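You operate a simulated robot arm through the tools that you are given. There is no shell and no other tool. Be economical: measure what you need, move in short steps, check, and stop when the job is done.

You run a simulated two-armed robot. Do the job below in one go: nothing can be reset, and whatever is moved stays where it is left.

## Task
Pick up the blue pack from the counter top beside the wipe tub with one hand, pass it to the other hand and put it on the shelf under the kit bench.

It is judged by the outcome, as a careful person would: the job done as asked, and still so three seconds after it is handed in. It fails if anything else is knocked over, pushed out of place, dropped, spilled or broken.

## Robot
Two 7-joint arms with two-finger parallel grippers on one trunk, on a base that drives. Base frame: it is fixed to the floor where the robot stands at the start and does not move with it; the origin is under the middle of the robot, x ahead of it, y to its left, z up; the surface under the hand at the start is at about z = 900. Readings come in mm, degrees, newtons and seconds.
The left shoulder is at the start at [124, 171, 1161], the right one opposite. With the tool pointing down near the work surface each hand reaches from about 440 to 920 mm from the robot's upright axis, wherever it stands, measured 20 degrees to its own side. Places, roughly: shelf under the kit bench [-1700, 600, 300]. Payload 4.4 kg a hand.
Tool frame (each hand has its own): the origin (TCP) lies between the finger pads and is the grasp point; the fingertips stand 23 mm ahead of it; z points along the fingers, y is the line along which they close. Largest opening 94 mm; finger width 38, thickness 10; the body of the gripper, 54 by 96 mm, starts 39 mm behind the TCP.
Orientation is told as [roll, pitch, yaw] about the base's x, y, z axes, in that order, counted from this pose: with the fingers straight down and closing along the base's y, the tool's x points along the base's -x, its y along +y and its z along -z.

## Interface
- The arms move only by the tool drive_tool. It takes "left_plan", "right_plan" or both (then of equal length, played together; a hand with none holds still); each is text: rows parted by semicolons, each of 7 numbers parted by spaces: the shift along the base's x, y, z in mm, then the turn, a rotation vector about the base's x, y, z in degrees, then the opening, from 0 (shut) to 1 (fully open). In form: x y z wx wy wz grip; .... A call has 1 to 10 rows; each row is the pose to reach, as a shift and turn from the pose commanded when the call began. Rows are played at 5 a second. More than 50 mm and 8.6 degrees between two rows, or a gripper value outside its range, and nothing of the call is played. A pose out of reach is approached as far as the arm can. The call stops where the force on the tool passes 40 N (or 10 N more than at its start, if that is more) or the arm is blocked; 0.2 s more then pass. Each finger travels about 72 mm/s and halts on what it meets, pressing with about 28 N; the grip force reading is that of the motor and also rises with nothing between the fingers. The clock runs only during rows and for 0.2 s after the last one: add rows that repeat a pose to give the fingers time. The reply holds the time, the measured pose of the TCP, the force on the tool along the base axes, the opening and the grip force, in the units named above and with some noise, with the torque about the TCP (base axes, N m) and any sound that the robot's microphone picked up.
- Cameras (640 x 400 px; columns grow to the right, rows downward): "scene" is now at [244.8, 19.6, 1323.1]; the picture's right is [0.21, -0.98, 0.00], its down [-0.36, -0.08, -0.93] and it looks along [0.91, 0.20, -0.36] (base axes); focal length 258 px, centre (320, 200). "left" rides on the left gripper at [86, -16, -74] in its tool frame; the picture's right is [0.18, 0.98, 0.00], its down [-0.58, 0.11, -0.81] and it looks along [-0.79, 0.15, 0.59] (tool axes); focal length 243 px, centre (320, 200). "right" rides on the right gripper at [86, 16, -75] in its tool frame; the picture's right is [-0.18, 0.98, 0.00], its down [-0.58, -0.11, -0.81] and it looks along [-0.79, -0.15, 0.59] (tool axes); focal length 243 px, centre (320, 200). There is no depth. A picture from a camera that has moved, and an enlarged one, comes with that camera's place and axes in the base frame and with its lens.
- grab_frame(camera): a new picture of that camera. The clock stands still meanwhile.
- raise_lower(by): slides the trunk up (or, below 0, down) by that many mm; the arms and the scene camera ride with it, the base frame stays. It gives what a move gives, with no picture.
- steer(legs): drives the robot by 1 to 6 legs, each [ahead, left, turn to the left] in mm, mm and degrees, along the robot's own axes; the way and the turn of a leg run together, so that a leg with both is an arc; at most 1500 mm and 180 degrees a leg. The arms and the cameras ride along, it lands a little off, and it stops where it bumps. It gives what a move gives.
- aim_head(pan, tilt): turns the head with the scene camera to pan (to the left, within 80 degrees either way) and tilt (down, from -29 to 69), counted from straight ahead of the robot. It gives what a move gives.
- close_up(camera, box): a new picture of the part [left, top, right, bottom] of that camera's present view, enlarged. The clock stands still meanwhile.
- job_done(): hands the job in; it is judged then, once.

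Go step by step. Nothing tells you exact positions but the pictures and the camera data: compare them with the known pose of the tool, close in by small moves and look again before you grip or let go. The budget is 120 turns and 100 pictures, counting those below and the enlarged ones. Unless the task says otherwise, let go and move clear before handing in, and close with one line.

The tools are called after "Call:" by a JSON object that holds its "op" and its "data". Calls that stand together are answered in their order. drive_tool: Moves the arms, as the interface text tells. Its arguments: {"type":"object","properties":{"left_plan":{"type":"string"},"right_plan":{"type":"string"}},"required":[]} The other tools are called the same way: raise_lower (by) slides the trunk up or down; steer (legs) drives the base; aim_head (pan, tilt) turns the head that bears the scene camera; grab_frame (camera) takes a picture; close_up (camera, box) takes an enlarged picture of a part of a camera's view; job_done () hands the job in.

At the start:

```text
t: 0.0
left_tcp_pos: [496.9, 344.2, 1189.3]
left_orientation: [0.0, 0.1, 0.0]
left_contact_force: [0.7, -0.6, 0.1]
left_torque: [0.01, -0.01, 0.0]
left_grip_width: 94.2
left_grip_force: 0.1
right_tcp_pos: [335.8, -13.5, 1208.3]
right_orientation: [-3.4, 0.4, -4.7]
right_contact_force: [129.5, 100.9, -159.0]
right_torque: [-12.14, -6.93, -14.4]
right_grip_width: 94.0
right_grip_force: 0.0
trunk travel left (down, up): [-175.0, 213.0]
robot x, y, heading: [-1.0, -0.6, -0.0]
head pan, tilt: [18.1, 26.1]
```

scene: 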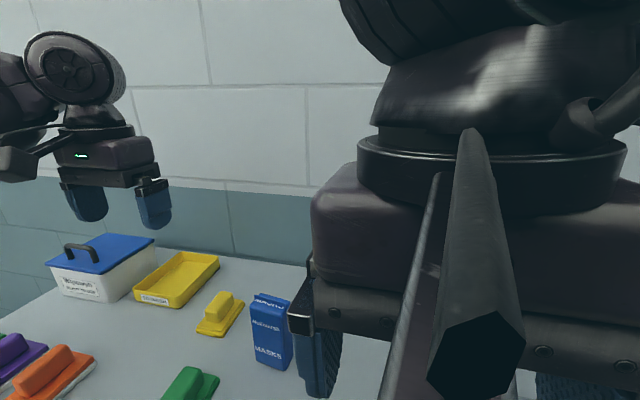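
right: 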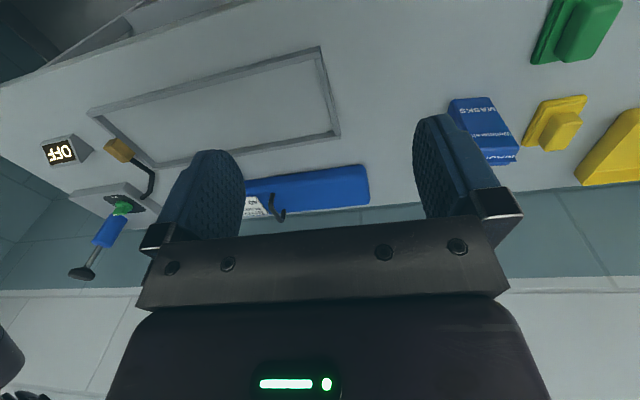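
left: 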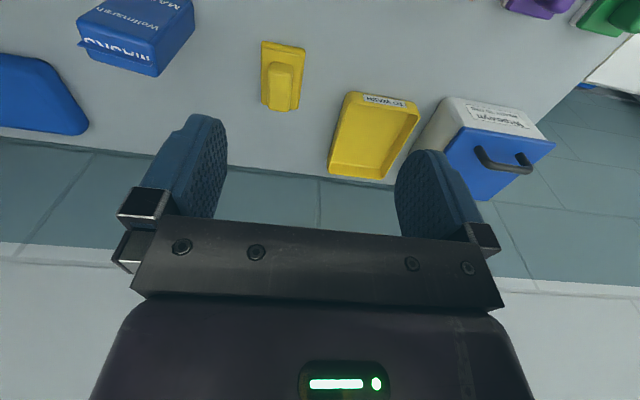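

The right hand is right in front of the head and reads a large force, so it may be pressing on something. On the counter I can see a blue "MASKS" pack, and a blue-lidded tub that is probably the wipe tub. I'll look around before moving anything.

Call:
{"op": "close_up", "data": {"camera": "scene", "box": [0, 200, 320, 400]}}

Call:
{"op": "aim_head", "data": {"pan": -30, "tilt": 20}}

Call:
{"op": "grab_frame", "data": {"camera": "scene"}}

```text
2.00 times, centred on (160, 300) of scene
camera zoom: at [244.8, 19.6, 1323.1], right [0.21, -0.98, 0.0], down [-0.36, -0.08, -0.93], along [0.91, 0.2, -0.36], focal length 516 px, centre (640, 0)
```

zoom: 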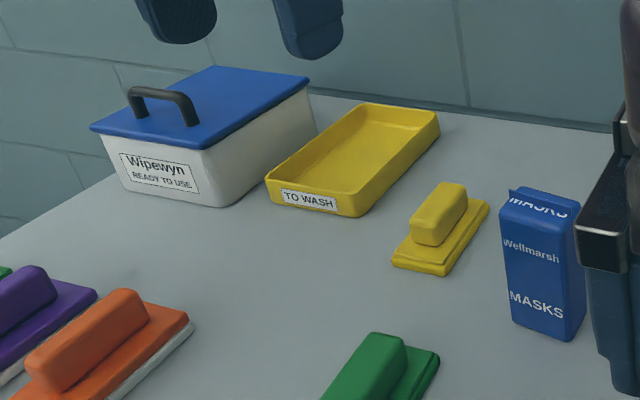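

```text
t: 1.2
left_tcp_pos: [495.5, 343.3, 1188.3]
left_orientation: [0.0, 0.0, 0.0]
left_contact_force: [0.2, 0.2, 0.3]
left_torque: [0.02, -0.02, -0.01]
left_grip_width: 94.1
left_grip_force: 0.1
right_tcp_pos: [340.1, -16.7, 1206.4]
right_orientation: [-4.3, -0.1, -4.2]
right_contact_force: [107.5, -94.8, -45.8]
right_torque: [6.74, 3.85, 7.91]
right_grip_width: 94.1
right_grip_force: 0.1
trunk travel left (down, up): [-175.0, 213.0]
robot x, y, heading: [2.8, 1.8, -0.2]
head pan, tilt: [-30.0, 20.0]
```

```text
95 pictures are left
camera scene: at [243.8, -23.3, 1321.1], right [-0.25, -0.97, 0.0], down [-0.37, 0.09, -0.92], along [0.89, -0.23, -0.38], focal length 258 px, centre (320, 200)
```

scene: 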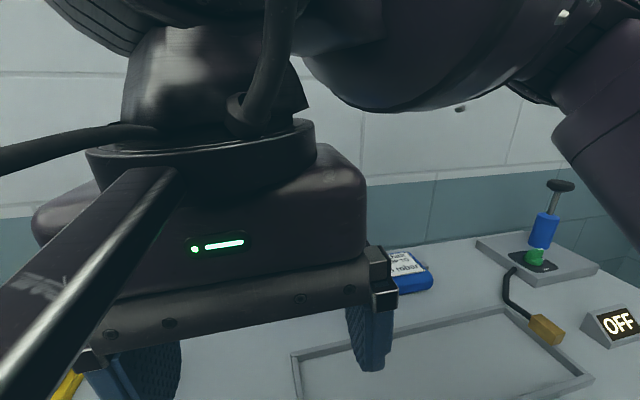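

The bar in view is the right hand's camera mount, and it is pressing on the robot's own head. I'll back the right hand away, forward and to the right.

Call:
{"op": "drive_tool", "data": {"right_plan": "20 -10 0 0 0 0 1; 50 -40 0 0 0 0 1; 80 -80 0 0 0 0 1; 100 -120 0 0 0 0 1; 110 -165 0 0 0 0 1; 115 -210 0 0 0 0 1; 115 -250 0 0 0 0 1; 115 -280 0 0 0 0 1"}}

Call:
{"op": "aim_head", "data": {"pan": 0, "tilt": 35}}

Call:
{"op": "grab_frame", "data": {"camera": "scene"}}

```text
t: 3.0
left_tcp_pos: [495.2, 344.3, 1190.2]
left_orientation: [0.1, -0.1, 0.0]
left_contact_force: [0.0, -0.5, -0.4]
left_torque: [0.03, 0.02, 0.01]
left_grip_width: 93.9
left_grip_force: 0.1
right_tcp_pos: [450.7, -295.1, 1208.5]
right_orientation: [-3.5, 0.3, -4.7]
right_contact_force: [-0.4, 0.0, 0.5]
right_torque: [0.0, -0.03, 0.04]
right_grip_width: 94.1
right_grip_force: 0.1
trunk travel left (down, up): [-175.0, 213.0]
robot x, y, heading: [1.9, -2.7, -0.1]
head pan, tilt: [-30.0, 20.0]
```

```text
t: 3.9
left_tcp_pos: [496.3, 344.2, 1189.3]
left_orientation: [0.1, 0.0, -0.1]
left_contact_force: [0.2, -0.2, 0.1]
left_torque: [-0.04, 0.0, 0.01]
left_grip_width: 94.1
left_grip_force: 0.1
right_tcp_pos: [450.9, -295.4, 1208.2]
right_orientation: [-3.5, 0.5, -4.7]
right_contact_force: [0.7, 0.2, 0.1]
right_torque: [0.01, -0.01, 0.01]
right_grip_width: 94.0
right_grip_force: 0.1
trunk travel left (down, up): [-175.0, 213.0]
robot x, y, heading: [0.4, -3.5, -0.0]
head pan, tilt: [0.0, 35.0]
```

```text
94 pictures are left
camera scene: at [242.0, -0.3, 1301.6], right [0.0, -1.0, 0.0], down [-0.57, 0.0, -0.82], along [0.82, 0.0, -0.57], focal length 258 px, centre (320, 200)
```

scene: 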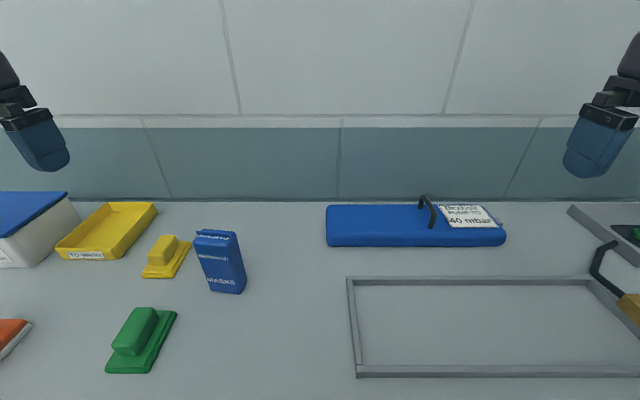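

The right hand is free and the force is gone. Now I'll look around the wipe tub and read the labels.

Call:
{"op": "close_up", "data": {"camera": "scene", "box": [320, 180, 640, 380]}}

Call:
{"op": "close_up", "data": {"camera": "scene", "box": [160, 200, 280, 310]}}

Call:
{"op": "aim_head", "data": {"pan": 55, "tilt": 35}}

Call:
{"op": "grab_frame", "data": {"camera": "scene"}}

```text
2.00 times, centred on (480, 280) of scene
camera zoom: at [242.0, -0.3, 1301.6], right [0.0, -1.0, 0.0], down [-0.57, 0.0, -0.82], along [0.82, 0.0, -0.57], focal length 516 px, centre (0, 40)
```

zoom: 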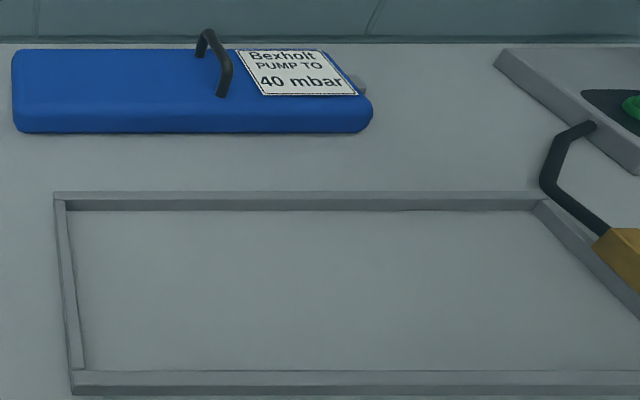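

```text
3.64 times, centred on (220, 255) of scene
camera zoom: at [242.0, -0.3, 1301.6], right [0.0, -1.0, 0.0], down [-0.57, 0.0, -0.82], along [0.82, 0.0, -0.57], focal length 939 px, centre (684, 0)
```

zoom: 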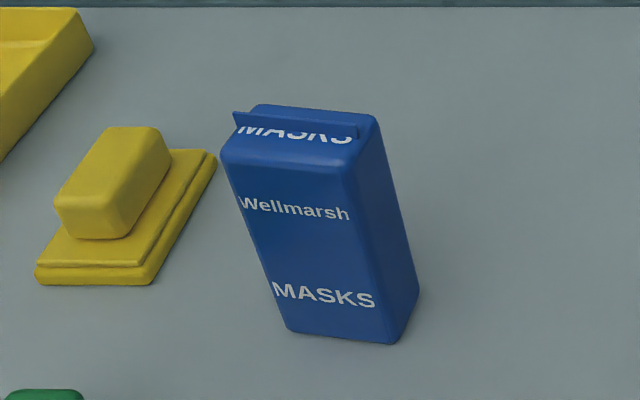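

```text
t: 5.2
left_tcp_pos: [496.2, 344.0, 1190.1]
left_orientation: [0.0, 0.0, 0.0]
left_contact_force: [1.0, -0.1, 0.6]
left_torque: [0.01, 0.0, 0.01]
left_grip_width: 94.1
left_grip_force: 0.1
right_tcp_pos: [450.5, -294.7, 1208.1]
right_orientation: [-3.6, 0.3, -4.7]
right_contact_force: [0.4, 0.4, 0.4]
right_torque: [-0.02, 0.01, 0.03]
right_grip_width: 93.8
right_grip_force: 0.1
trunk travel left (down, up): [-175.0, 213.0]
robot x, y, heading: [-2.0, -0.8, 0.1]
head pan, tilt: [55.0, 35.0]
```

```text
91 pictures are left
camera scene: at [204.5, 71.8, 1301.5], right [0.82, -0.57, 0.0], down [-0.33, -0.47, -0.82], along [0.47, 0.67, -0.57], focal length 258 px, centre (320, 200)
```

scene: 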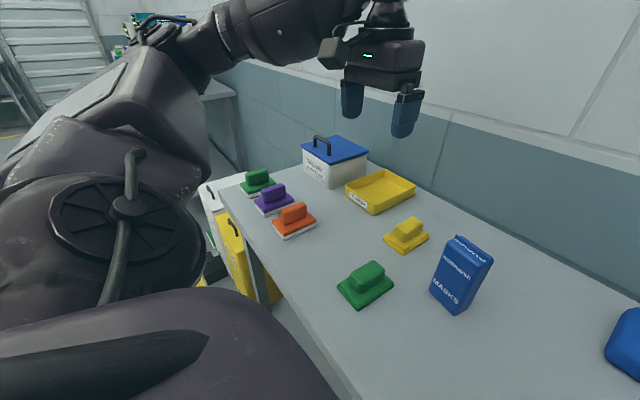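

The pack must be the upright blue MASKS box. I place its centre at about (544, 170), about 52 wide, 33 deep and 118 tall, turned about -9.5°. I'll bring the left hand above it and check.

Call:
{"op": "drive_tool", "data": {"left_plan": "8 -40 0 0 0 0 1; 18 -85 0 0 0 -3 1; 34 -130 0 0 0 -6 1; 48 -174 0 0 0 -9.5 1; 48 -174 -45 0 0 -9.5 1; 48 -174 -80 0 0 -9.5 1; 48 -174 -80 0 0 -9.5 1"}}

Call:
{"op": "grab_frame", "data": {"camera": "left"}}

Call:
{"op": "aim_head", "data": {"pan": 10, "tilt": 40}}

Call:
{"op": "grab_frame", "data": {"camera": "scene"}}

```text
t: 6.8
left_tcp_pos: [543.1, 171.1, 1108.8]
left_orientation: [0.0, 0.0, -9.6]
left_contact_force: [0.0, 0.4, -0.5]
left_torque: [0.0, 0.0, -0.02]
left_grip_width: 94.1
left_grip_force: 0.0
right_tcp_pos: [450.9, -294.5, 1210.0]
right_orientation: [-3.6, 0.2, -4.7]
right_contact_force: [-1.7, 0.2, 0.5]
right_torque: [0.0, -0.01, -0.01]
right_grip_width: 94.1
right_grip_force: 0.0
trunk travel left (down, up): [-175.0, 213.0]
robot x, y, heading: [3.7, 0.9, 0.0]
head pan, tilt: [55.0, 35.0]
```

```text
90 pictures are left
camera left: at [455.8, 169.3, 1183.6], right [-0.02, 1.0, 0.0], down [0.59, 0.01, 0.81], along [0.81, 0.02, -0.59], focal length 243 px, centre (320, 200)
```

left: 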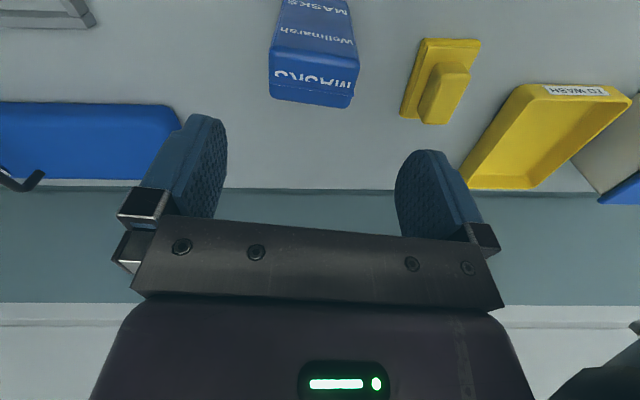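

```text
t: 7.9
left_tcp_pos: [543.3, 171.0, 1109.1]
left_orientation: [0.0, 0.0, -9.6]
left_contact_force: [0.0, -0.5, -0.3]
left_torque: [0.02, 0.01, 0.01]
left_grip_width: 94.2
left_grip_force: 0.0
right_tcp_pos: [450.5, -295.0, 1208.2]
right_orientation: [-3.6, 0.4, -4.7]
right_contact_force: [0.2, 0.0, -0.4]
right_torque: [-0.03, 0.02, -0.02]
right_grip_width: 93.9
right_grip_force: 0.0
trunk travel left (down, up): [-175.0, 213.0]
robot x, y, heading: [-1.3, 2.5, 0.1]
head pan, tilt: [10.0, 40.0]
```

```text
89 pictures are left
camera scene: at [237.7, 14.5, 1294.0], right [0.17, -0.98, 0.0], down [-0.63, -0.11, -0.77], along [0.75, 0.13, -0.64], focal length 258 px, centre (320, 200)
```

scene: 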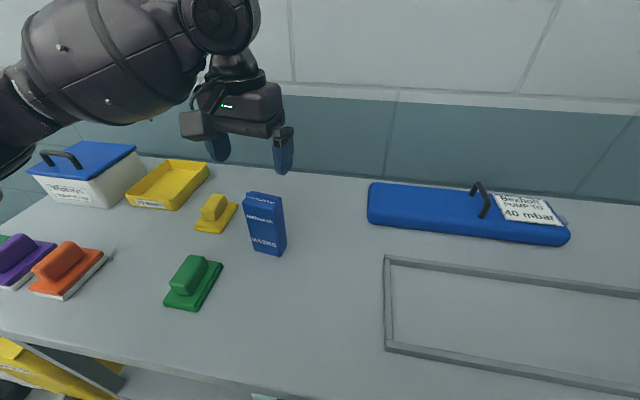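

The left camera agrees: the pack's centre is at about (543, 168) and the hand is at (543, 171). I'll go down around the top of the pack and check before closing.

Call:
{"op": "drive_tool", "data": {"left_plan": "0 -2 -30 0 0 0 1; 0 -2 -60 0 0 0 1; 0 -2 -85 0 0 0 1; 0 -2 -105 0 0 0 1; 0 -2 -116 0 0 0 1; 0 -2 -116 0 0 0 1"}}

Call:
{"op": "grab_frame", "data": {"camera": "left"}}

Call:
{"op": "close_up", "data": {"camera": "scene", "box": [160, 100, 400, 280]}}

```text
t: 9.3
left_tcp_pos: [543.5, 167.1, 994.2]
left_orientation: [0.0, 0.0, -9.5]
left_contact_force: [-0.4, 0.0, 0.2]
left_torque: [0.02, 0.02, 0.01]
left_grip_width: 93.9
left_grip_force: 0.0
right_tcp_pos: [450.3, -294.6, 1208.4]
right_orientation: [-3.5, 0.4, -4.7]
right_contact_force: [-0.3, 0.7, 0.4]
right_torque: [0.02, 0.01, 0.01]
right_grip_width: 93.8
right_grip_force: 0.3
trunk travel left (down, up): [-175.0, 213.0]
robot x, y, heading: [1.1, 1.2, -0.0]
head pan, tilt: [10.0, 40.0]
```

```text
88 pictures are left
camera left: at [456.2, 166.7, 1067.7], right [-0.02, 1.0, 0.0], down [0.59, 0.01, 0.81], along [0.81, 0.02, -0.59], focal length 243 px, centre (320, 200)
```

left: 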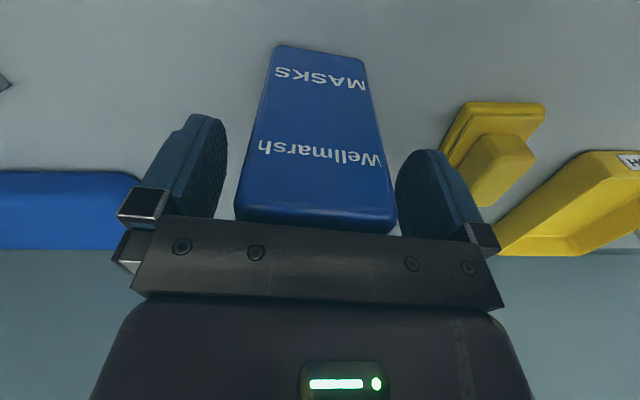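

```text
2.22 times, centred on (280, 190) of scene
camera zoom: at [237.6, 14.4, 1294.0], right [0.17, -0.98, 0.0], down [-0.63, -0.11, -0.77], along [0.75, 0.13, -0.64], focal length 574 px, centre (409, 222)
```

zoom: 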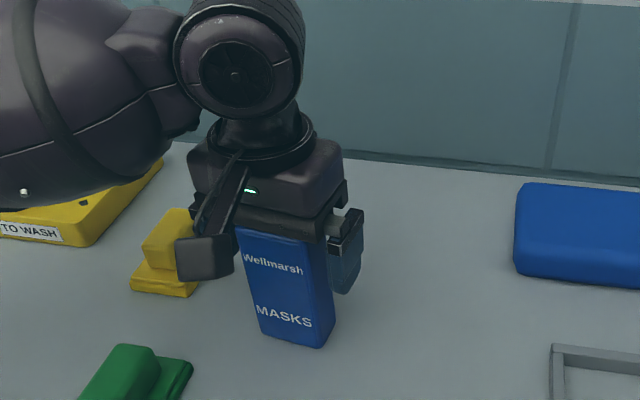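

The fingers straddle the pack evenly. I'll close and check the grip width.

Call:
{"op": "drive_tool", "data": {"left_plan": "0 0 0 0 0 0 0.7; 0 0 0 0 0 0 0.5; 0 0 0 0 0 0 0.4; 0 0 0 0 0 0 0.3; 0 0 0 0 0 0 0.3"}}

```text
t: 10.5
left_tcp_pos: [543.6, 168.3, 993.3]
left_orientation: [0.0, 0.0, -9.5]
left_contact_force: [-0.5, -0.2, -0.1]
left_torque: [0.03, 0.0, 0.01]
left_grip_width: 59.3
left_grip_force: 28.4
right_tcp_pos: [451.6, -295.7, 1208.5]
right_orientation: [-3.6, 0.4, -4.7]
right_contact_force: [-0.4, -0.6, 0.1]
right_torque: [-0.03, -0.01, 0.02]
right_grip_width: 93.9
right_grip_force: 0.1
trunk travel left (down, up): [-175.0, 213.0]
robot x, y, heading: [3.9, 0.8, -0.1]
head pan, tilt: [10.0, 40.0]
```

The pack is gripped at 59 mm wide. Next I'll lift it.

Call:
{"op": "drive_tool", "data": {"left_plan": "0 0 10 0 0 0 0.2; 0 0 35 0 0 0 0.2; 0 0 75 0 0 0 0.2; 0 0 120 0 0 0 0.2; 0 0 165 0 0 0 0.2; 0 0 165 0 0 0 0.2"}}

Call:
{"op": "grab_frame", "data": {"camera": "left"}}

Call:
{"op": "aim_head", "data": {"pan": 80, "tilt": 25}}

Call:
{"op": "grab_frame", "data": {"camera": "scene"}}

```text
t: 11.9
left_tcp_pos: [542.7, 168.2, 1157.9]
left_orientation: [0.0, 0.1, -9.5]
left_contact_force: [0.5, 0.1, -0.9]
left_torque: [-0.03, 0.02, -0.02]
left_grip_width: 59.6
left_grip_force: 27.8
right_tcp_pos: [451.8, -294.1, 1207.1]
right_orientation: [-3.5, 0.4, -4.7]
right_contact_force: [-0.1, 0.7, -0.3]
right_torque: [-0.01, 0.01, 0.01]
right_grip_width: 93.7
right_grip_force: 0.1
trunk travel left (down, up): [-175.0, 213.0]
robot x, y, heading: [-2.5, -1.7, 0.1]
head pan, tilt: [10.0, 40.0]
```

```text
86 pictures are left
camera left: at [456.2, 166.8, 1232.6], right [-0.02, 1.0, 0.0], down [0.59, 0.01, 0.81], along [0.81, 0.02, -0.59], focal length 243 px, centre (320, 200)
```

left: 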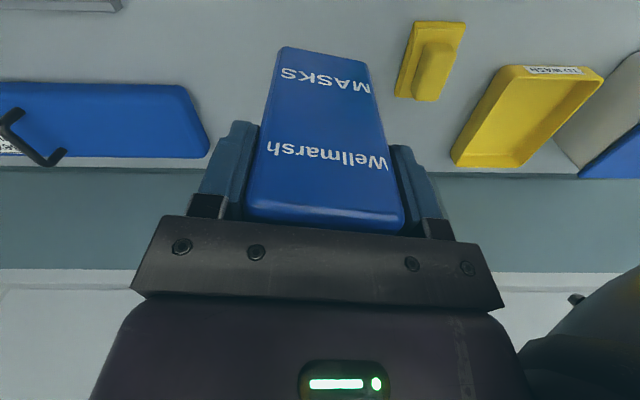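

```text
t: 13.3
left_tcp_pos: [542.9, 168.2, 1157.5]
left_orientation: [0.0, 0.0, -9.5]
left_contact_force: [-0.4, 0.4, -0.4]
left_torque: [-0.01, 0.0, -0.03]
left_grip_width: 59.5
left_grip_force: 28.3
right_tcp_pos: [450.1, -295.2, 1207.4]
right_orientation: [-3.5, 0.3, -4.7]
right_contact_force: [-0.2, 0.7, 0.1]
right_torque: [0.0, -0.02, -0.01]
right_grip_width: 93.9
right_grip_force: 0.1
trunk travel left (down, up): [-175.0, 213.0]
robot x, y, heading: [0.0, 0.9, -0.1]
head pan, tilt: [80.0, 25.0]
```

```text
85 pictures are left
camera scene: at [170.1, 90.4, 1317.3], right [0.98, -0.17, 0.0], down [-0.07, -0.42, -0.91], along [0.16, 0.89, -0.42], focal length 258 px, centre (320, 200)
```

scene: 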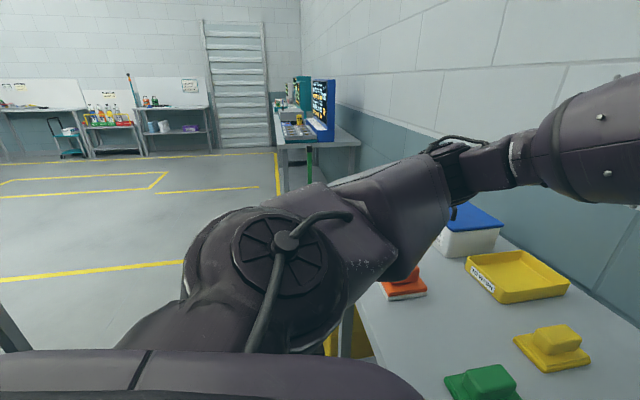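

The pack is held. I'll back away from the counter and turn left to see the kit bench behind me.

Call:
{"op": "steer", "data": {"legs": [[-400, 0, 0], [0, 0, 90]]}}

Call:
{"op": "aim_head", "data": {"pan": 50, "tilt": 25}}

Call:
{"op": "grab_frame", "data": {"camera": "scene"}}

```text
t: 19.6
left_tcp_pos: [-568.6, 542.7, 1158.4]
left_orientation: [0.0, 0.1, 80.5]
left_contact_force: [-0.4, -0.8, 0.0]
left_torque: [-0.01, -0.04, -0.01]
left_grip_width: 59.7
left_grip_force: 27.9
right_tcp_pos: [-105.2, 450.4, 1208.2]
right_orientation: [-3.5, 0.4, 85.3]
right_contact_force: [0.3, 0.1, -0.4]
right_torque: [0.0, -0.02, 0.0]
right_grip_width: 94.1
right_grip_force: 0.1
trunk travel left (down, up): [-175.0, 213.0]
robot x, y, heading: [-400.4, 2.7, 89.8]
head pan, tilt: [80.0, 25.0]
```

```text
t: 20.6
left_tcp_pos: [-569.2, 543.5, 1159.7]
left_orientation: [0.0, -0.1, 80.5]
left_contact_force: [-0.5, 0.7, -0.9]
left_torque: [-0.03, 0.0, -0.01]
left_grip_width: 59.4
left_grip_force: 27.7
right_tcp_pos: [-105.6, 452.1, 1208.6]
right_orientation: [-3.6, 0.3, 85.3]
right_contact_force: [-0.2, -0.3, -0.2]
right_torque: [-0.03, 0.0, 0.02]
right_grip_width: 94.0
right_grip_force: 0.1
trunk travel left (down, up): [-175.0, 213.0]
robot x, y, heading: [-398.7, 1.2, 89.8]
head pan, tilt: [50.0, 25.0]
```

```text
84 pictures are left
camera scene: at [-470.0, 212.0, 1317.3], right [0.64, 0.77, 0.0], down [0.32, -0.27, -0.91], along [-0.69, 0.58, -0.42], focal length 258 px, centre (320, 200)
```

scene: 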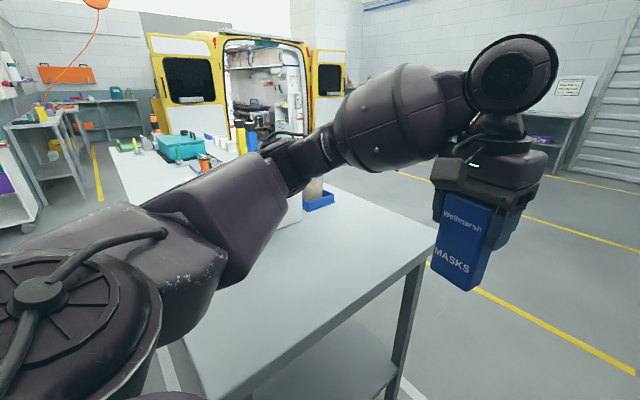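

The kit bench is close on the left, with its near end at x≈-735 and a lower shelf under it. I'll centre the robot in the aisle, face the bench end and look at the shelf.

Call:
{"op": "steer", "data": {"legs": [[0, -200, 0], [0, 0, 90]]}}

Call:
{"op": "aim_head", "data": {"pan": -40, "tilt": 40}}

Call:
{"op": "grab_frame", "data": {"camera": "scene"}}

```text
t: 26.8
left_tcp_pos: [-744.1, -166.6, 1158.3]
left_orientation: [0.1, 0.0, 170.3]
left_contact_force: [0.3, -0.2, -0.5]
left_torque: [0.01, 0.03, 0.0]
left_grip_width: 59.5
left_grip_force: 28.3
right_tcp_pos: [-651.3, 297.1, 1208.2]
right_orientation: [-3.5, 0.4, 175.2]
right_contact_force: [0.0, -0.4, 0.1]
right_torque: [-0.03, -0.01, 0.0]
right_grip_width: 94.0
right_grip_force: 0.1
trunk travel left (down, up): [-175.0, 213.0]
robot x, y, heading: [-199.2, 0.6, 179.6]
head pan, tilt: [50.0, 25.0]
```

```text
t: 28.4
left_tcp_pos: [-743.7, -166.4, 1158.1]
left_orientation: [0.0, 0.0, 170.2]
left_contact_force: [0.5, 0.4, -1.0]
left_torque: [0.02, 0.01, -0.01]
left_grip_width: 59.5
left_grip_force: 28.2
right_tcp_pos: [-649.6, 295.4, 1208.0]
right_orientation: [-3.5, 0.4, 175.1]
right_contact_force: [0.5, -0.3, 0.2]
right_torque: [0.0, -0.03, 0.01]
right_grip_width: 94.0
right_grip_force: 0.0
trunk travel left (down, up): [-175.0, 213.0]
robot x, y, heading: [-198.1, -0.4, 179.7]
head pan, tilt: [-40.0, 40.0]
```

```text
83 pictures are left
camera scene: at [-417.5, 55.3, 1294.0], right [0.64, 0.76, 0.0], down [0.49, -0.41, -0.77], along [-0.59, 0.49, -0.64], focal length 258 px, centre (320, 200)
```

scene: 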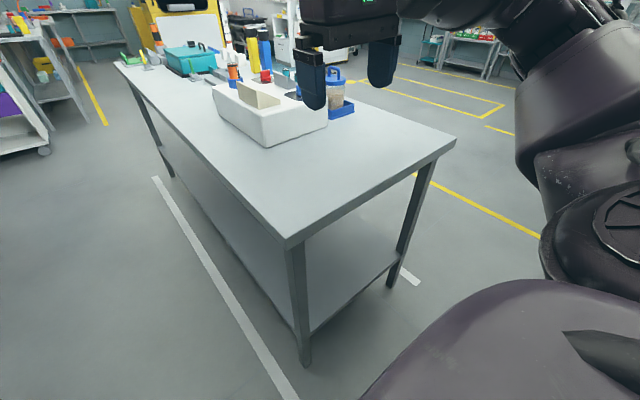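

The shelf under the bench end is empty, with its near edge at about x=-770, y 300–820 and z 300. I'll do the handover here, in open space. First the left hand brings the pack forward to the middle, turned -45°, while the right hand begins to turn.

Call:
{"op": "drive_tool", "data": {"left_plan": "-20 18 0 0 0 -5 0.2; -40 36 0 0 0 -10 0.2; -60 55 0 0 0 -15 0.2; -80 75 0 0 0 -20 0.2; -100 95 0 0 0 -26 0.2; -120 112 0 0 0 -31 0.2; -136 127 0 0 0 -35.5 0.2; -136 127 0 0 0 -35.5 0.2", "right_plan": "-7 0 0 -0.5 -0.2 7.1 1; -14 0 0 -1 -0.35 14.2 1; -21 0 0 -1.5 -0.5 21.3 1; -28 0 0 -1.9 -0.7 28.4 1; -35 0 0 -2.4 -0.9 35.5 1; -42 0 0 -2.9 -1.1 42.6 1; -50 0 0 -3.4 -1.24 49.8 1; -50 0 0 -3.4 -1.24 49.8 1"}}

```text
t: 30.2
left_tcp_pos: [-881.0, -40.5, 1158.6]
left_orientation: [0.0, 0.1, 134.9]
left_contact_force: [1.0, -0.1, -0.6]
left_torque: [0.0, 0.04, 0.02]
left_grip_width: 59.4
left_grip_force: 28.1
right_tcp_pos: [-700.4, 295.0, 1209.9]
right_orientation: [0.1, 0.2, -134.9]
right_contact_force: [-0.6, 0.3, 0.5]
right_torque: [0.01, 0.02, -0.01]
right_grip_width: 94.0
right_grip_force: 0.1
trunk travel left (down, up): [-175.0, 213.0]
robot x, y, heading: [-197.7, 0.2, 179.9]
head pan, tilt: [-40.0, 40.0]
```

Both hands reached their poses. Next I'll pitch the right hand so its fingers point nearly level, forward-left and 20° down.

Call:
{"op": "drive_tool", "data": {"right_plan": "0 0 0 -5.5 5.5 0 1; 0 0 0 -11 11 0 1; 0 0 0 -16.5 16.5 0 1; 0 0 0 -22 22 0 1; 0 0 0 -27.5 27.5 0 1; 0 0 0 -33 33 0 1; 0 0 0 -38.5 38.5 0 1; 0 0 0 -44 44 0 1; 0 0 0 -49.5 49.5 0 1; 0 0 0 -49.5 49.5 0 1"}}

Call:
{"op": "aim_head", "data": {"pan": -5, "tilt": 25}}

Call:
{"op": "grab_frame", "data": {"camera": "scene"}}

Call:
{"op": "grab_frame", "data": {"camera": "right"}}

```text
t: 32.4
left_tcp_pos: [-880.5, -39.6, 1159.0]
left_orientation: [0.0, 0.1, 134.7]
left_contact_force: [-0.5, -0.5, -0.2]
left_torque: [0.01, -0.03, 0.0]
left_grip_width: 59.3
left_grip_force: 28.5
right_tcp_pos: [-701.9, 291.4, 1208.0]
right_orientation: [-0.1, -69.8, -134.9]
right_contact_force: [0.6, 0.6, 0.3]
right_torque: [-0.03, -0.02, 0.0]
right_grip_width: 94.1
right_grip_force: 0.0
right hand out of reach, approached as far as the arm can: row 9, 10
trunk travel left (down, up): [-175.0, 213.0]
robot x, y, heading: [-199.6, -0.7, 179.5]
head pan, tilt: [-40.0, 40.0]
```

```text
t: 33.4
left_tcp_pos: [-881.2, -40.2, 1158.5]
left_orientation: [0.0, -0.1, 134.8]
left_contact_force: [1.5, -0.2, -1.1]
left_torque: [0.02, 0.01, -0.04]
left_grip_width: 59.5
left_grip_force: 27.1
right_tcp_pos: [-701.3, 291.4, 1206.7]
right_orientation: [0.0, -69.5, -134.9]
right_contact_force: [-0.6, -0.8, -0.2]
right_torque: [-0.02, 0.04, 0.0]
right_grip_width: 94.1
right_grip_force: 0.1
trunk travel left (down, up): [-175.0, 213.0]
robot x, y, heading: [-203.1, -5.5, 179.9]
head pan, tilt: [-5.0, 25.0]
```

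```text
82 pictures are left
camera scene: at [-444.2, 8.9, 1317.3], right [0.09, 1.0, 0.0], down [0.42, -0.04, -0.91], along [-0.9, 0.08, -0.42], focal length 258 px, centre (320, 200)
```

scene: 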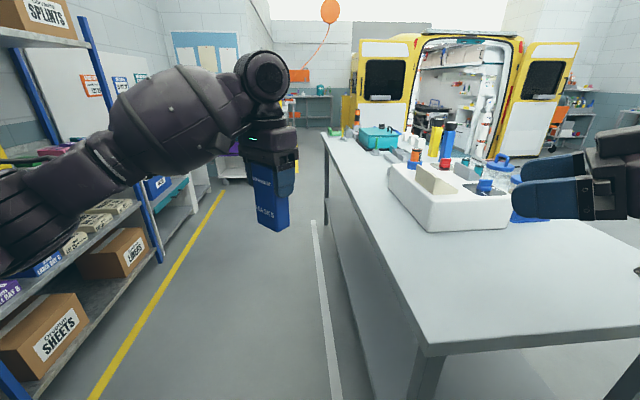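

```text
81 pictures are left
camera right: at [-619.8, 351.0, 1151.2], right [0.65, -0.74, 0.17], down [0.31, 0.47, 0.83], along [-0.69, -0.48, 0.54], focal length 243 px, centre (320, 200)
```

right: 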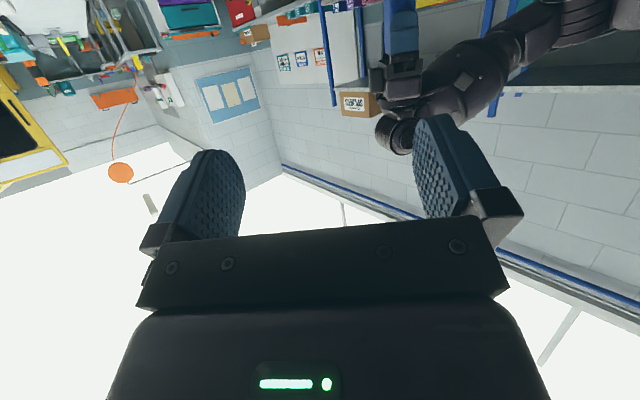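

The right hand is level at last. I'll bring it to a pre-grasp point about 130 mm short of the pack, at the pack's lower part.

Call:
{"op": "drive_tool", "data": {"right_plan": "-10 -35 -5 0 0 0 1; -20 -75 -20 0 0 0 1; -32 -115 -40 0 0 0 1; -45 -150 -62 0 0 0 1; -60 -188 -84 0 0 0 1; -74 -225 -104 0 0 0 1; -74 -225 -104 0 0 0 1"}}

Call:
{"op": "grab_frame", "data": {"camera": "scene"}}

Call:
{"op": "grab_frame", "data": {"camera": "right"}}

```text
t: 35.0
left_tcp_pos: [-880.7, -39.0, 1158.8]
left_orientation: [0.0, 0.0, 134.8]
left_contact_force: [0.1, 0.2, -1.0]
left_torque: [0.0, -0.02, 0.01]
left_grip_width: 59.4
left_grip_force: 28.3
right_tcp_pos: [-774.6, 67.3, 1105.0]
right_orientation: [0.0, -69.7, -135.0]
right_contact_force: [0.4, 0.9, -0.6]
right_torque: [-0.01, 0.0, -0.04]
right_grip_width: 94.0
right_grip_force: 0.1
trunk travel left (down, up): [-175.0, 213.0]
robot x, y, heading: [-198.2, -0.6, 179.7]
head pan, tilt: [-5.0, 25.0]
```

```text
80 pictures are left
camera scene: at [-443.7, 9.2, 1317.5], right [0.09, 1.0, 0.0], down [0.42, -0.04, -0.91], along [-0.9, 0.08, -0.42], focal length 258 px, centre (320, 200)
```

scene: 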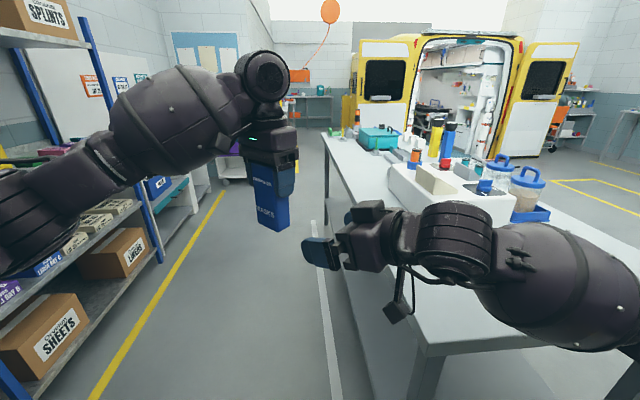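

```text
79 pictures are left
camera right: at [-692.7, 126.1, 1048.1], right [0.65, -0.74, 0.17], down [0.32, 0.47, 0.83], along [-0.69, -0.48, 0.54], focal length 243 px, centre (320, 200)
```

right: 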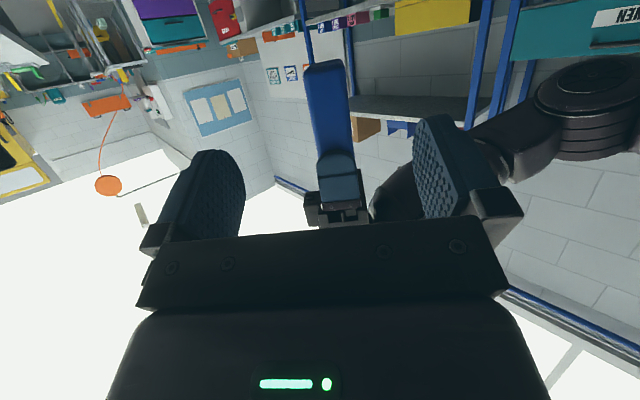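

The pack lies midway between the right fingers, and its bottom is at z≈1065 as computed. I'll go in most of the way and check clearance.

Call:
{"op": "drive_tool", "data": {"right_plan": "-20 -20 -1 0 0 0 1; -40 -40 -1 0 0 0 1; -58 -58 -1 0 0 0 1; -74 -74 -1 0 0 0 1; -80 -80 -1 0 0 0 1; -80 -80 -1 0 0 0 1"}}

Call:
{"op": "close_up", "data": {"camera": "scene", "box": [180, 100, 420, 280]}}

Call:
{"op": "grab_frame", "data": {"camera": "right"}}

Call:
{"op": "grab_frame", "data": {"camera": "left"}}

```text
t: 36.4
left_tcp_pos: [-879.9, -38.7, 1159.3]
left_orientation: [-0.1, 0.0, 134.8]
left_contact_force: [0.9, 0.9, -0.1]
left_torque: [0.02, -0.03, 0.0]
left_grip_width: 59.6
left_grip_force: 27.7
right_tcp_pos: [-855.7, -12.9, 1103.2]
right_orientation: [0.0, -69.6, -135.0]
right_contact_force: [0.0, 0.0, 0.1]
right_torque: [0.01, 0.02, 0.02]
right_grip_width: 94.0
right_grip_force: 0.1
trunk travel left (down, up): [-175.0, 213.0]
robot x, y, heading: [-202.4, 0.9, 180.1]
head pan, tilt: [-5.0, 25.0]
```

```text
2.22 times, centred on (300, 190) of scene
camera zoom: at [-444.3, 8.8, 1317.3], right [0.09, 1.0, 0.0], down [0.42, -0.04, -0.91], along [-0.9, 0.08, -0.42], focal length 574 px, centre (364, 222)
```

zoom: 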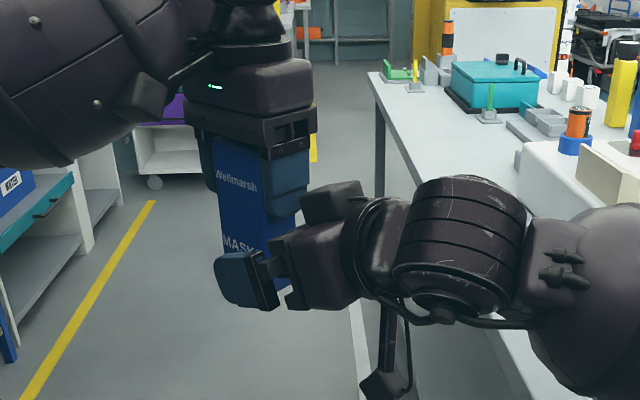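

```text
77 pictures are left
camera right: at [-773.4, 46.4, 1046.1], right [0.65, -0.74, 0.17], down [0.31, 0.47, 0.83], along [-0.69, -0.48, 0.54], focal length 243 px, centre (320, 200)
```

right: 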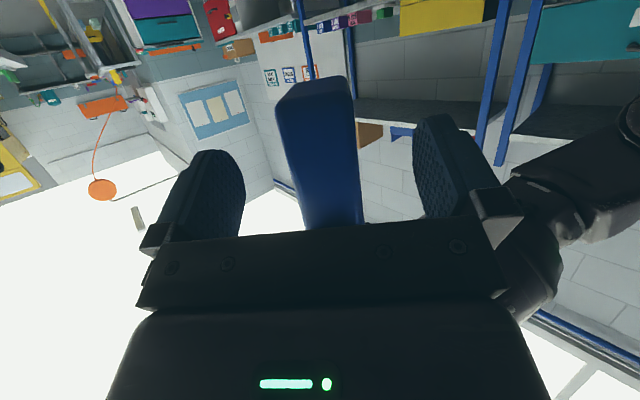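

```text
76 pictures are left
camera left: at [-807.5, -89.4, 1232.7], right [-0.57, -0.82, 0.0], down [-0.49, 0.34, 0.81], along [-0.66, 0.46, -0.59], focal length 243 px, centre (320, 200)
```

left: 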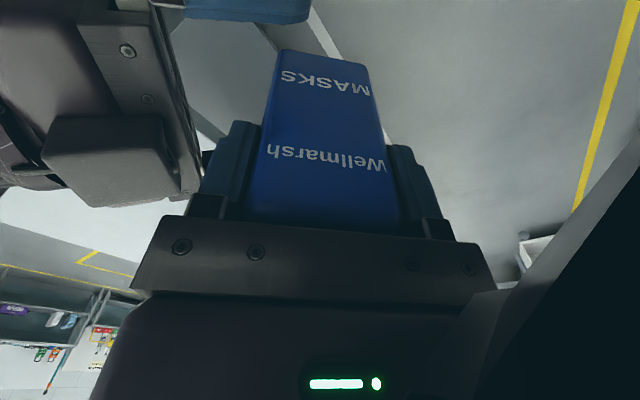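

Clearances look fine: the block on the right hand is about 20 mm short of the left finger. I'll advance another 10 mm and close the right hand on the pack.

Call:
{"op": "drive_tool", "data": {"right_plan": "-4 -4 0 0 0 0 1; -7.5 -7.5 0 0 0 0 1; -7.5 -7.5 0 0 0 0 0.8; -7.5 -7.5 0 0 0 0 0.6; -7.5 -7.5 0 0 0 0 0.45; -7.5 -7.5 0 0 0 0 0.3; -7.5 -7.5 0 0 0 0 0.2; -7.5 -7.5 0 0 0 0 0.1; -7.5 -7.5 0 0 0 0 0.1"}}

Call:
{"op": "grab_frame", "data": {"camera": "right"}}

Call:
{"op": "grab_frame", "data": {"camera": "left"}}

```text
t: 38.4
left_tcp_pos: [-881.0, -38.8, 1157.8]
left_orientation: [-0.1, -0.1, 134.8]
left_contact_force: [-8.6, 8.7, -0.7]
left_torque: [0.35, 0.42, 0.27]
left_grip_width: 59.8
left_grip_force: 27.3
right_tcp_pos: [-862.5, -20.4, 1101.7]
right_orientation: [0.1, -69.7, -135.0]
right_contact_force: [9.4, -8.3, 0.6]
right_torque: [0.13, 0.16, 0.04]
right_grip_width: 35.3
right_grip_force: 27.9
trunk travel left (down, up): [-175.0, 213.0]
robot x, y, heading: [-202.4, -2.6, 179.8]
head pan, tilt: [-5.0, 25.0]
```

```text
75 pictures are left
camera right: at [-780.5, 38.3, 1046.4], right [0.65, -0.74, 0.17], down [0.31, 0.47, 0.83], along [-0.69, -0.48, 0.54], focal length 243 px, centre (320, 200)
```

right: 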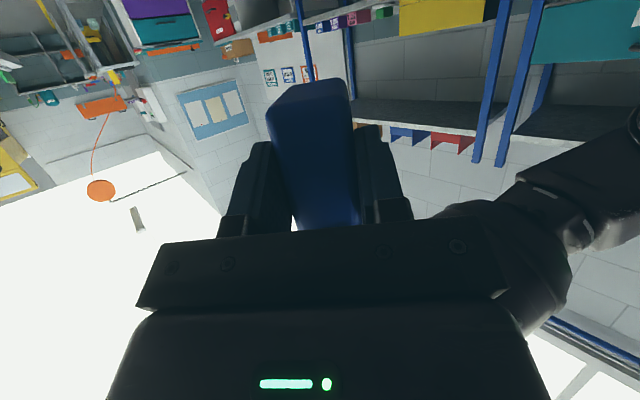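

```text
74 pictures are left
camera left: at [-807.5, -89.2, 1232.7], right [-0.57, -0.82, 0.0], down [-0.49, 0.33, 0.81], along [-0.66, 0.46, -0.59], focal length 243 px, centre (320, 200)
```

left: 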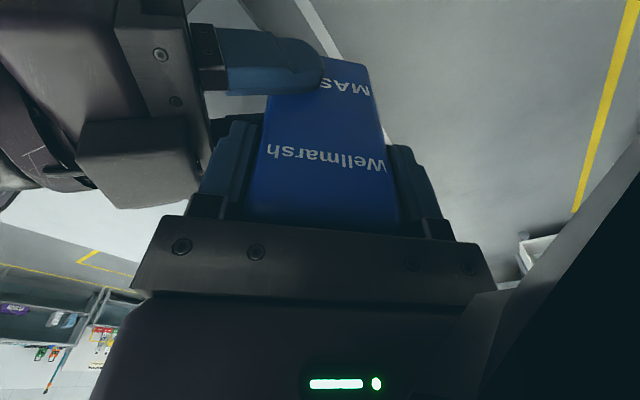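

The right hand holds the pack at 35 mm wide, about 25 mm up from the bottom edge. I'll open the left hand only about 4 mm a side, because the right hand's block is near, then lift it straight up.

Call:
{"op": "drive_tool", "data": {"left_plan": "0 0 0 0 0 0 0.66; 0 0 0 0 0 0 0.7; 0 0 0 0 0 0 0.72; 0 0 0 0 0 0 0.72"}}

Call:
{"op": "grab_frame", "data": {"camera": "left"}}

```text
t: 39.4
left_tcp_pos: [-880.4, -38.9, 1158.3]
left_orientation: [0.0, 0.0, 134.8]
left_contact_force: [-0.2, 0.5, -0.1]
left_torque: [-0.01, 0.0, -0.02]
left_grip_width: 67.7
left_grip_force: 0.2
right_tcp_pos: [-862.7, -20.7, 1101.9]
right_orientation: [0.0, -69.6, -135.0]
right_contact_force: [0.7, -1.0, -0.4]
right_torque: [0.03, 0.05, -0.01]
right_grip_width: 35.2
right_grip_force: 28.0
trunk travel left (down, up): [-175.0, 213.0]
robot x, y, heading: [-201.7, -3.4, 180.0]
head pan, tilt: [-5.0, 25.0]
```

```text
73 pictures are left
camera left: at [-807.5, -89.4, 1232.7], right [-0.57, -0.82, 0.0], down [-0.49, 0.34, 0.81], along [-0.66, 0.46, -0.59], focal length 243 px, centre (320, 200)
```

left: 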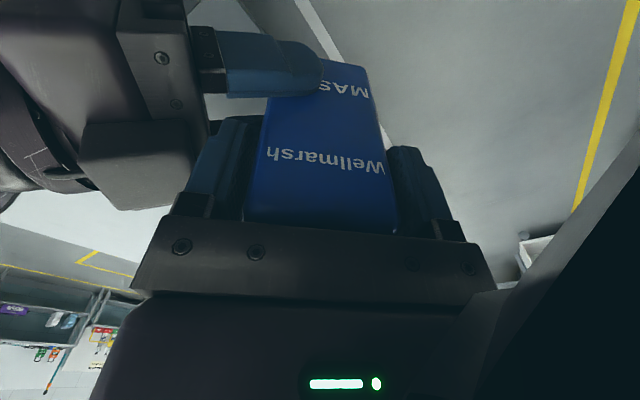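

The left hand is free and the right hand holds the pack steadily. I'll lift the left hand clear, then move it off to its own side.

Call:
{"op": "drive_tool", "data": {"left_plan": "0 0 15 0 0 0 0.72; 0 0 40 0 0 0 0.72; 0 0 70 0 0 0 0.72; 0 0 100 0 0 0 0.72; 15 -30 105 0 0 0 0.72; 40 -70 105 0 0 0 0.72; 65 -110 105 0 0 0 0.72; 95 -150 105 0 0 0 0.72; 125 -190 105 0 0 0 0.72; 150 -225 105 0 0 0 0.72"}}

Call:
{"op": "grab_frame", "data": {"camera": "scene"}}

```text
t: 41.6
left_tcp_pos: [-729.9, -265.9, 1263.7]
left_orientation: [0.1, -0.1, 134.8]
left_contact_force: [0.2, -0.1, -0.8]
left_torque: [-0.02, 0.06, -0.01]
left_grip_width: 67.7
left_grip_force: 0.1
right_tcp_pos: [-862.7, -21.2, 1103.8]
right_orientation: [-0.1, -69.7, -134.9]
right_contact_force: [0.3, -0.1, -0.8]
right_torque: [0.05, -0.02, -0.06]
right_grip_width: 35.5
right_grip_force: 28.6
trunk travel left (down, up): [-175.0, 213.0]
robot x, y, heading: [-198.4, 0.1, 179.8]
head pan, tilt: [-5.0, 25.0]
```

```text
72 pictures are left
camera scene: at [-443.2, 8.0, 1317.7], right [0.09, 1.0, 0.0], down [0.42, -0.04, -0.91], along [-0.9, 0.08, -0.42], focal length 258 px, centre (320, 200)
```

scene: 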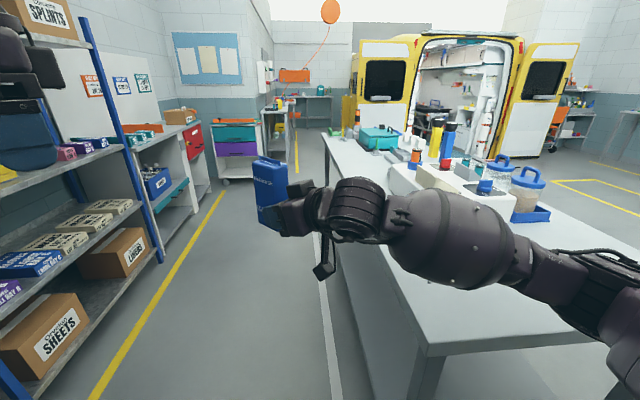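

Handover complete: the right hand alone holds the pack upright. I'll back up a little, slide right to stand in front of the bench end, then lower the trunk.

Call:
{"op": "steer", "data": {"legs": [[-140, 0, 0], [0, -400, 0]]}}

Call:
{"op": "aim_head", "data": {"pan": -15, "tilt": 45}}

Call:
{"op": "grab_frame", "data": {"camera": "scene"}}

```text
t: 46.5
left_tcp_pos: [-589.9, 131.1, 1264.8]
left_orientation: [0.0, 0.1, 134.7]
left_contact_force: [0.3, 0.9, -0.1]
left_torque: [-0.03, -0.03, -0.02]
left_grip_width: 67.8
left_grip_force: 0.0
right_tcp_pos: [-720.0, 376.6, 1102.5]
right_orientation: [0.0, -69.7, -135.4]
right_contact_force: [-0.2, -0.7, -1.1]
right_torque: [0.02, -0.02, -0.03]
right_grip_width: 35.5
right_grip_force: 28.1
trunk travel left (down, up): [-175.0, 213.0]
robot x, y, heading: [-60.5, 395.4, 179.5]
head pan, tilt: [-5.0, 25.0]
```

```text
t: 47.4
left_tcp_pos: [-589.8, 131.9, 1263.5]
left_orientation: [0.0, 0.0, 134.6]
left_contact_force: [-0.2, 0.1, -0.1]
left_torque: [0.0, -0.01, 0.0]
left_grip_width: 67.6
left_grip_force: 0.1
right_tcp_pos: [-722.5, 376.7, 1102.9]
right_orientation: [0.0, -69.6, -135.2]
right_contact_force: [-0.8, 1.2, -0.3]
right_torque: [-0.01, -0.04, -0.01]
right_grip_width: 35.3
right_grip_force: 28.4
trunk travel left (down, up): [-175.0, 213.0]
robot x, y, heading: [-59.3, 395.5, 179.6]
head pan, tilt: [-15.0, 45.0]
```

```text
71 pictures are left
camera scene: at [-289.3, 416.9, 1286.8], right [0.27, 0.96, 0.0], down [0.68, -0.19, -0.71], along [-0.68, 0.19, -0.71], focal length 258 px, centre (320, 200)
```

scene: 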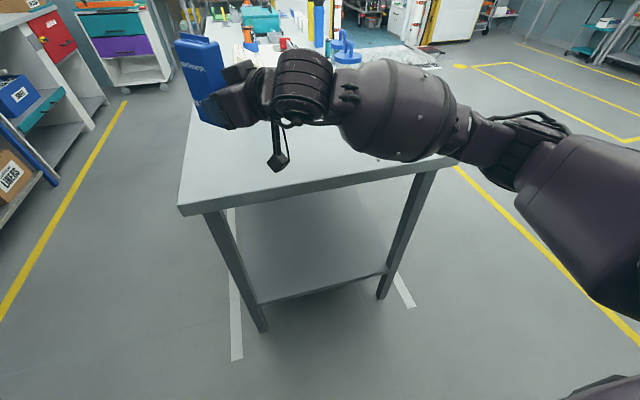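

I'm lined up with the bench end: top edge at x≈-713, shelf edge at x≈-757. I'll pull the pack back in front of the bench end and turn the hand straight ahead.

Call:
{"op": "drive_tool", "data": {"right_plan": "20 30 0 0 0 -7.5 0.1; 40 60 0 0 0 -15 0.1; 60 92 0 0 0 -22.5 0.1; 80 124 0 0 0 -30 0.1; 98 154 0 0 0 -37.5 0.1; 114 184 0 0 0 -45 0.1; 114 184 0 0 0 -45 0.1"}}

Call:
{"op": "raise_lower", "data": {"by": -173}}

Call:
{"op": "grab_frame", "data": {"camera": "scene"}}

```text
t: 49.0
left_tcp_pos: [-589.1, 130.8, 1263.7]
left_orientation: [0.0, 0.1, 134.6]
left_contact_force: [0.7, -0.3, 0.3]
left_torque: [-0.03, 0.0, -0.03]
left_grip_width: 67.8
left_grip_force: 0.1
right_tcp_pos: [-630.1, 554.4, 1104.3]
right_orientation: [0.1, -69.5, 179.6]
right_contact_force: [-0.6, 0.0, -0.6]
right_torque: [-0.01, 0.0, 0.0]
right_grip_width: 35.3
right_grip_force: 28.1
right hand out of reach, approached as far as the arm can: row 5, 6, 7
trunk travel left (down, up): [-175.0, 213.0]
robot x, y, heading: [-58.0, 394.5, 179.7]
head pan, tilt: [-15.0, 45.0]
```

```text
t: 50.9
left_tcp_pos: [-590.4, 130.6, 1091.6]
left_orientation: [0.0, -0.1, 134.7]
left_contact_force: [-0.5, 0.0, 0.2]
left_torque: [0.0, 0.01, -0.04]
left_grip_width: 67.8
left_grip_force: 0.0
right_tcp_pos: [-644.4, 554.7, 687.1]
right_orientation: [-0.1, -36.6, 179.7]
right_contact_force: [0.4, -0.9, -1.0]
right_torque: [0.0, 0.01, -0.01]
right_grip_width: 35.6
right_grip_force: 28.0
trunk travel left (down, up): [-2.0, 386.0]
robot x, y, heading: [-61.0, 395.8, 179.6]
head pan, tilt: [-15.0, 45.0]
```

```text
70 pictures are left
camera scene: at [-441.6, 418.0, 1077.6], right [0.27, 0.96, 0.0], down [0.68, -0.19, -0.71], along [-0.68, 0.19, -0.71], focal length 258 px, centre (320, 200)
```

scene: 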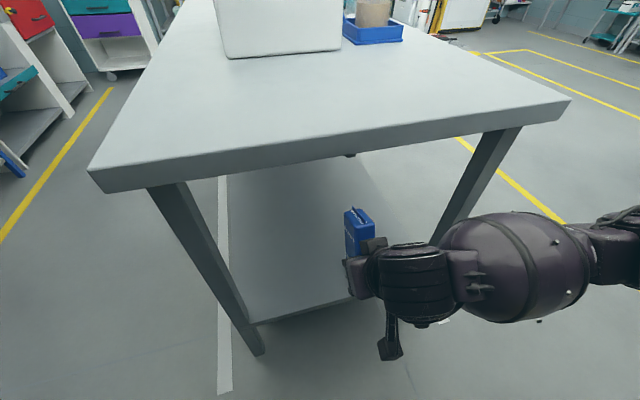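

Lowering the trunk also leaned it forward, and the right arm settled lower and pitched further down. It still grips the pack and touches nothing. I'll back up slightly for clearance from the bench edge, then check how the arm answers a small command.

Call:
{"op": "steer", "data": {"legs": [[-50, 0, 0]]}}

Call:
{"op": "drive_tool", "data": {"right_plan": "0 0 -10 0 0 0 0.1"}}

```text
t: 51.9
left_tcp_pos: [-539.8, 129.6, 1091.4]
left_orientation: [0.1, 0.0, 134.5]
left_contact_force: [0.2, -0.2, 0.2]
left_torque: [0.04, 0.02, -0.04]
left_grip_width: 68.0
left_grip_force: 0.0
right_tcp_pos: [-595.2, 553.1, 687.5]
right_orientation: [0.1, -36.7, 179.7]
right_contact_force: [-0.5, 0.4, -0.6]
right_torque: [0.0, -0.04, 0.01]
right_grip_width: 35.3
right_grip_force: 28.4
trunk travel left (down, up): [-2.0, 386.0]
robot x, y, heading: [-6.7, 393.6, 179.6]
head pan, tilt: [-15.0, 45.0]
```

```text
t: 52.2
left_tcp_pos: [-540.2, 129.6, 1092.0]
left_orientation: [0.0, 0.0, 134.6]
left_contact_force: [1.1, 0.0, 0.2]
left_torque: [-0.02, 0.03, 0.03]
left_grip_width: 67.8
left_grip_force: 0.1
right_tcp_pos: [-594.2, 552.5, 675.5]
right_orientation: [0.1, -36.5, 179.7]
right_contact_force: [0.2, -0.3, -0.4]
right_torque: [-0.02, -0.02, 0.0]
right_grip_width: 35.4
right_grip_force: 27.8
trunk travel left (down, up): [-2.0, 386.0]
robot x, y, heading: [-6.5, 391.7, 179.7]
head pan, tilt: [-15.0, 45.0]
```

The arm follows relative to where it really is. I'll lower the pack in front of the bench end.

Call:
{"op": "drive_tool", "data": {"right_plan": "0 0 -40 0 0 0 0.1; 0 0 -80 0 0 0 0.1; 0 0 -120 0 0 0 0.1; 0 0 -160 0 0 0 0.1; 0 0 -200 0 0 0 0.1; 0 0 -230 0 0 0 0.1; 0 0 -230 0 0 0 0.1"}}

Call:
{"op": "grab_frame", "data": {"camera": "scene"}}

Call:
{"op": "grab_frame", "data": {"camera": "right"}}

```text
t: 53.9
left_tcp_pos: [-539.8, 128.8, 1089.6]
left_orientation: [-0.1, -0.1, 134.6]
left_contact_force: [0.2, -1.3, 0.0]
left_torque: [0.11, 0.01, -0.01]
left_grip_width: 67.7
left_grip_force: 0.0
right_tcp_pos: [-602.7, 509.4, 455.3]
right_orientation: [-1.9, -36.0, 179.8]
right_contact_force: [-0.5, -0.3, -0.4]
right_torque: [0.0, -0.04, 0.01]
right_grip_width: 35.7
right_grip_force: 27.7
right hand out of reach, approached as far as the arm can: row 1, 2, 3, 4, 5, 6, 7
trunk travel left (down, up): [-2.0, 386.0]
robot x, y, heading: [-8.4, 396.1, 179.4]
head pan, tilt: [-15.0, 45.0]
```

```text
69 pictures are left
camera scene: at [-391.7, 414.6, 1077.3], right [0.27, 0.96, 0.0], down [0.68, -0.19, -0.71], along [-0.68, 0.19, -0.71], focal length 258 px, centre (320, 200)
```

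scene: 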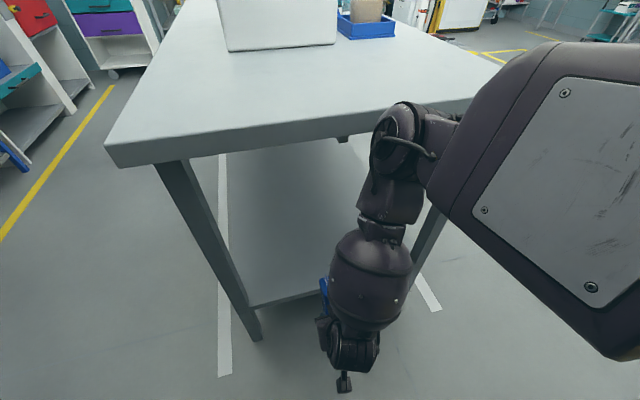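

```text
68 pictures are left
camera right: at [-491.6, 490.8, 464.3], right [-0.17, -0.98, 0.08], down [0.01, 0.08, 1.0], along [-0.99, 0.17, -0.01], focal length 243 px, centre (320, 200)
```

right: 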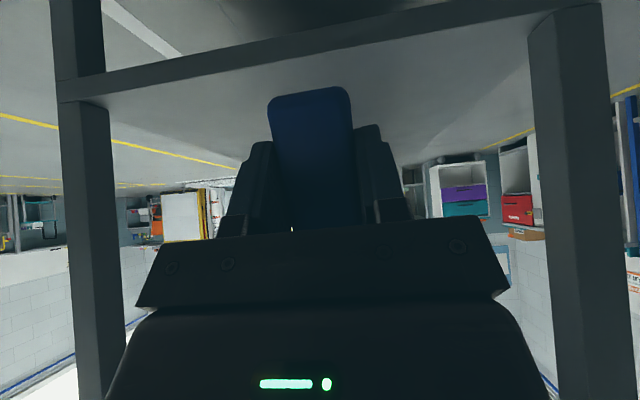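

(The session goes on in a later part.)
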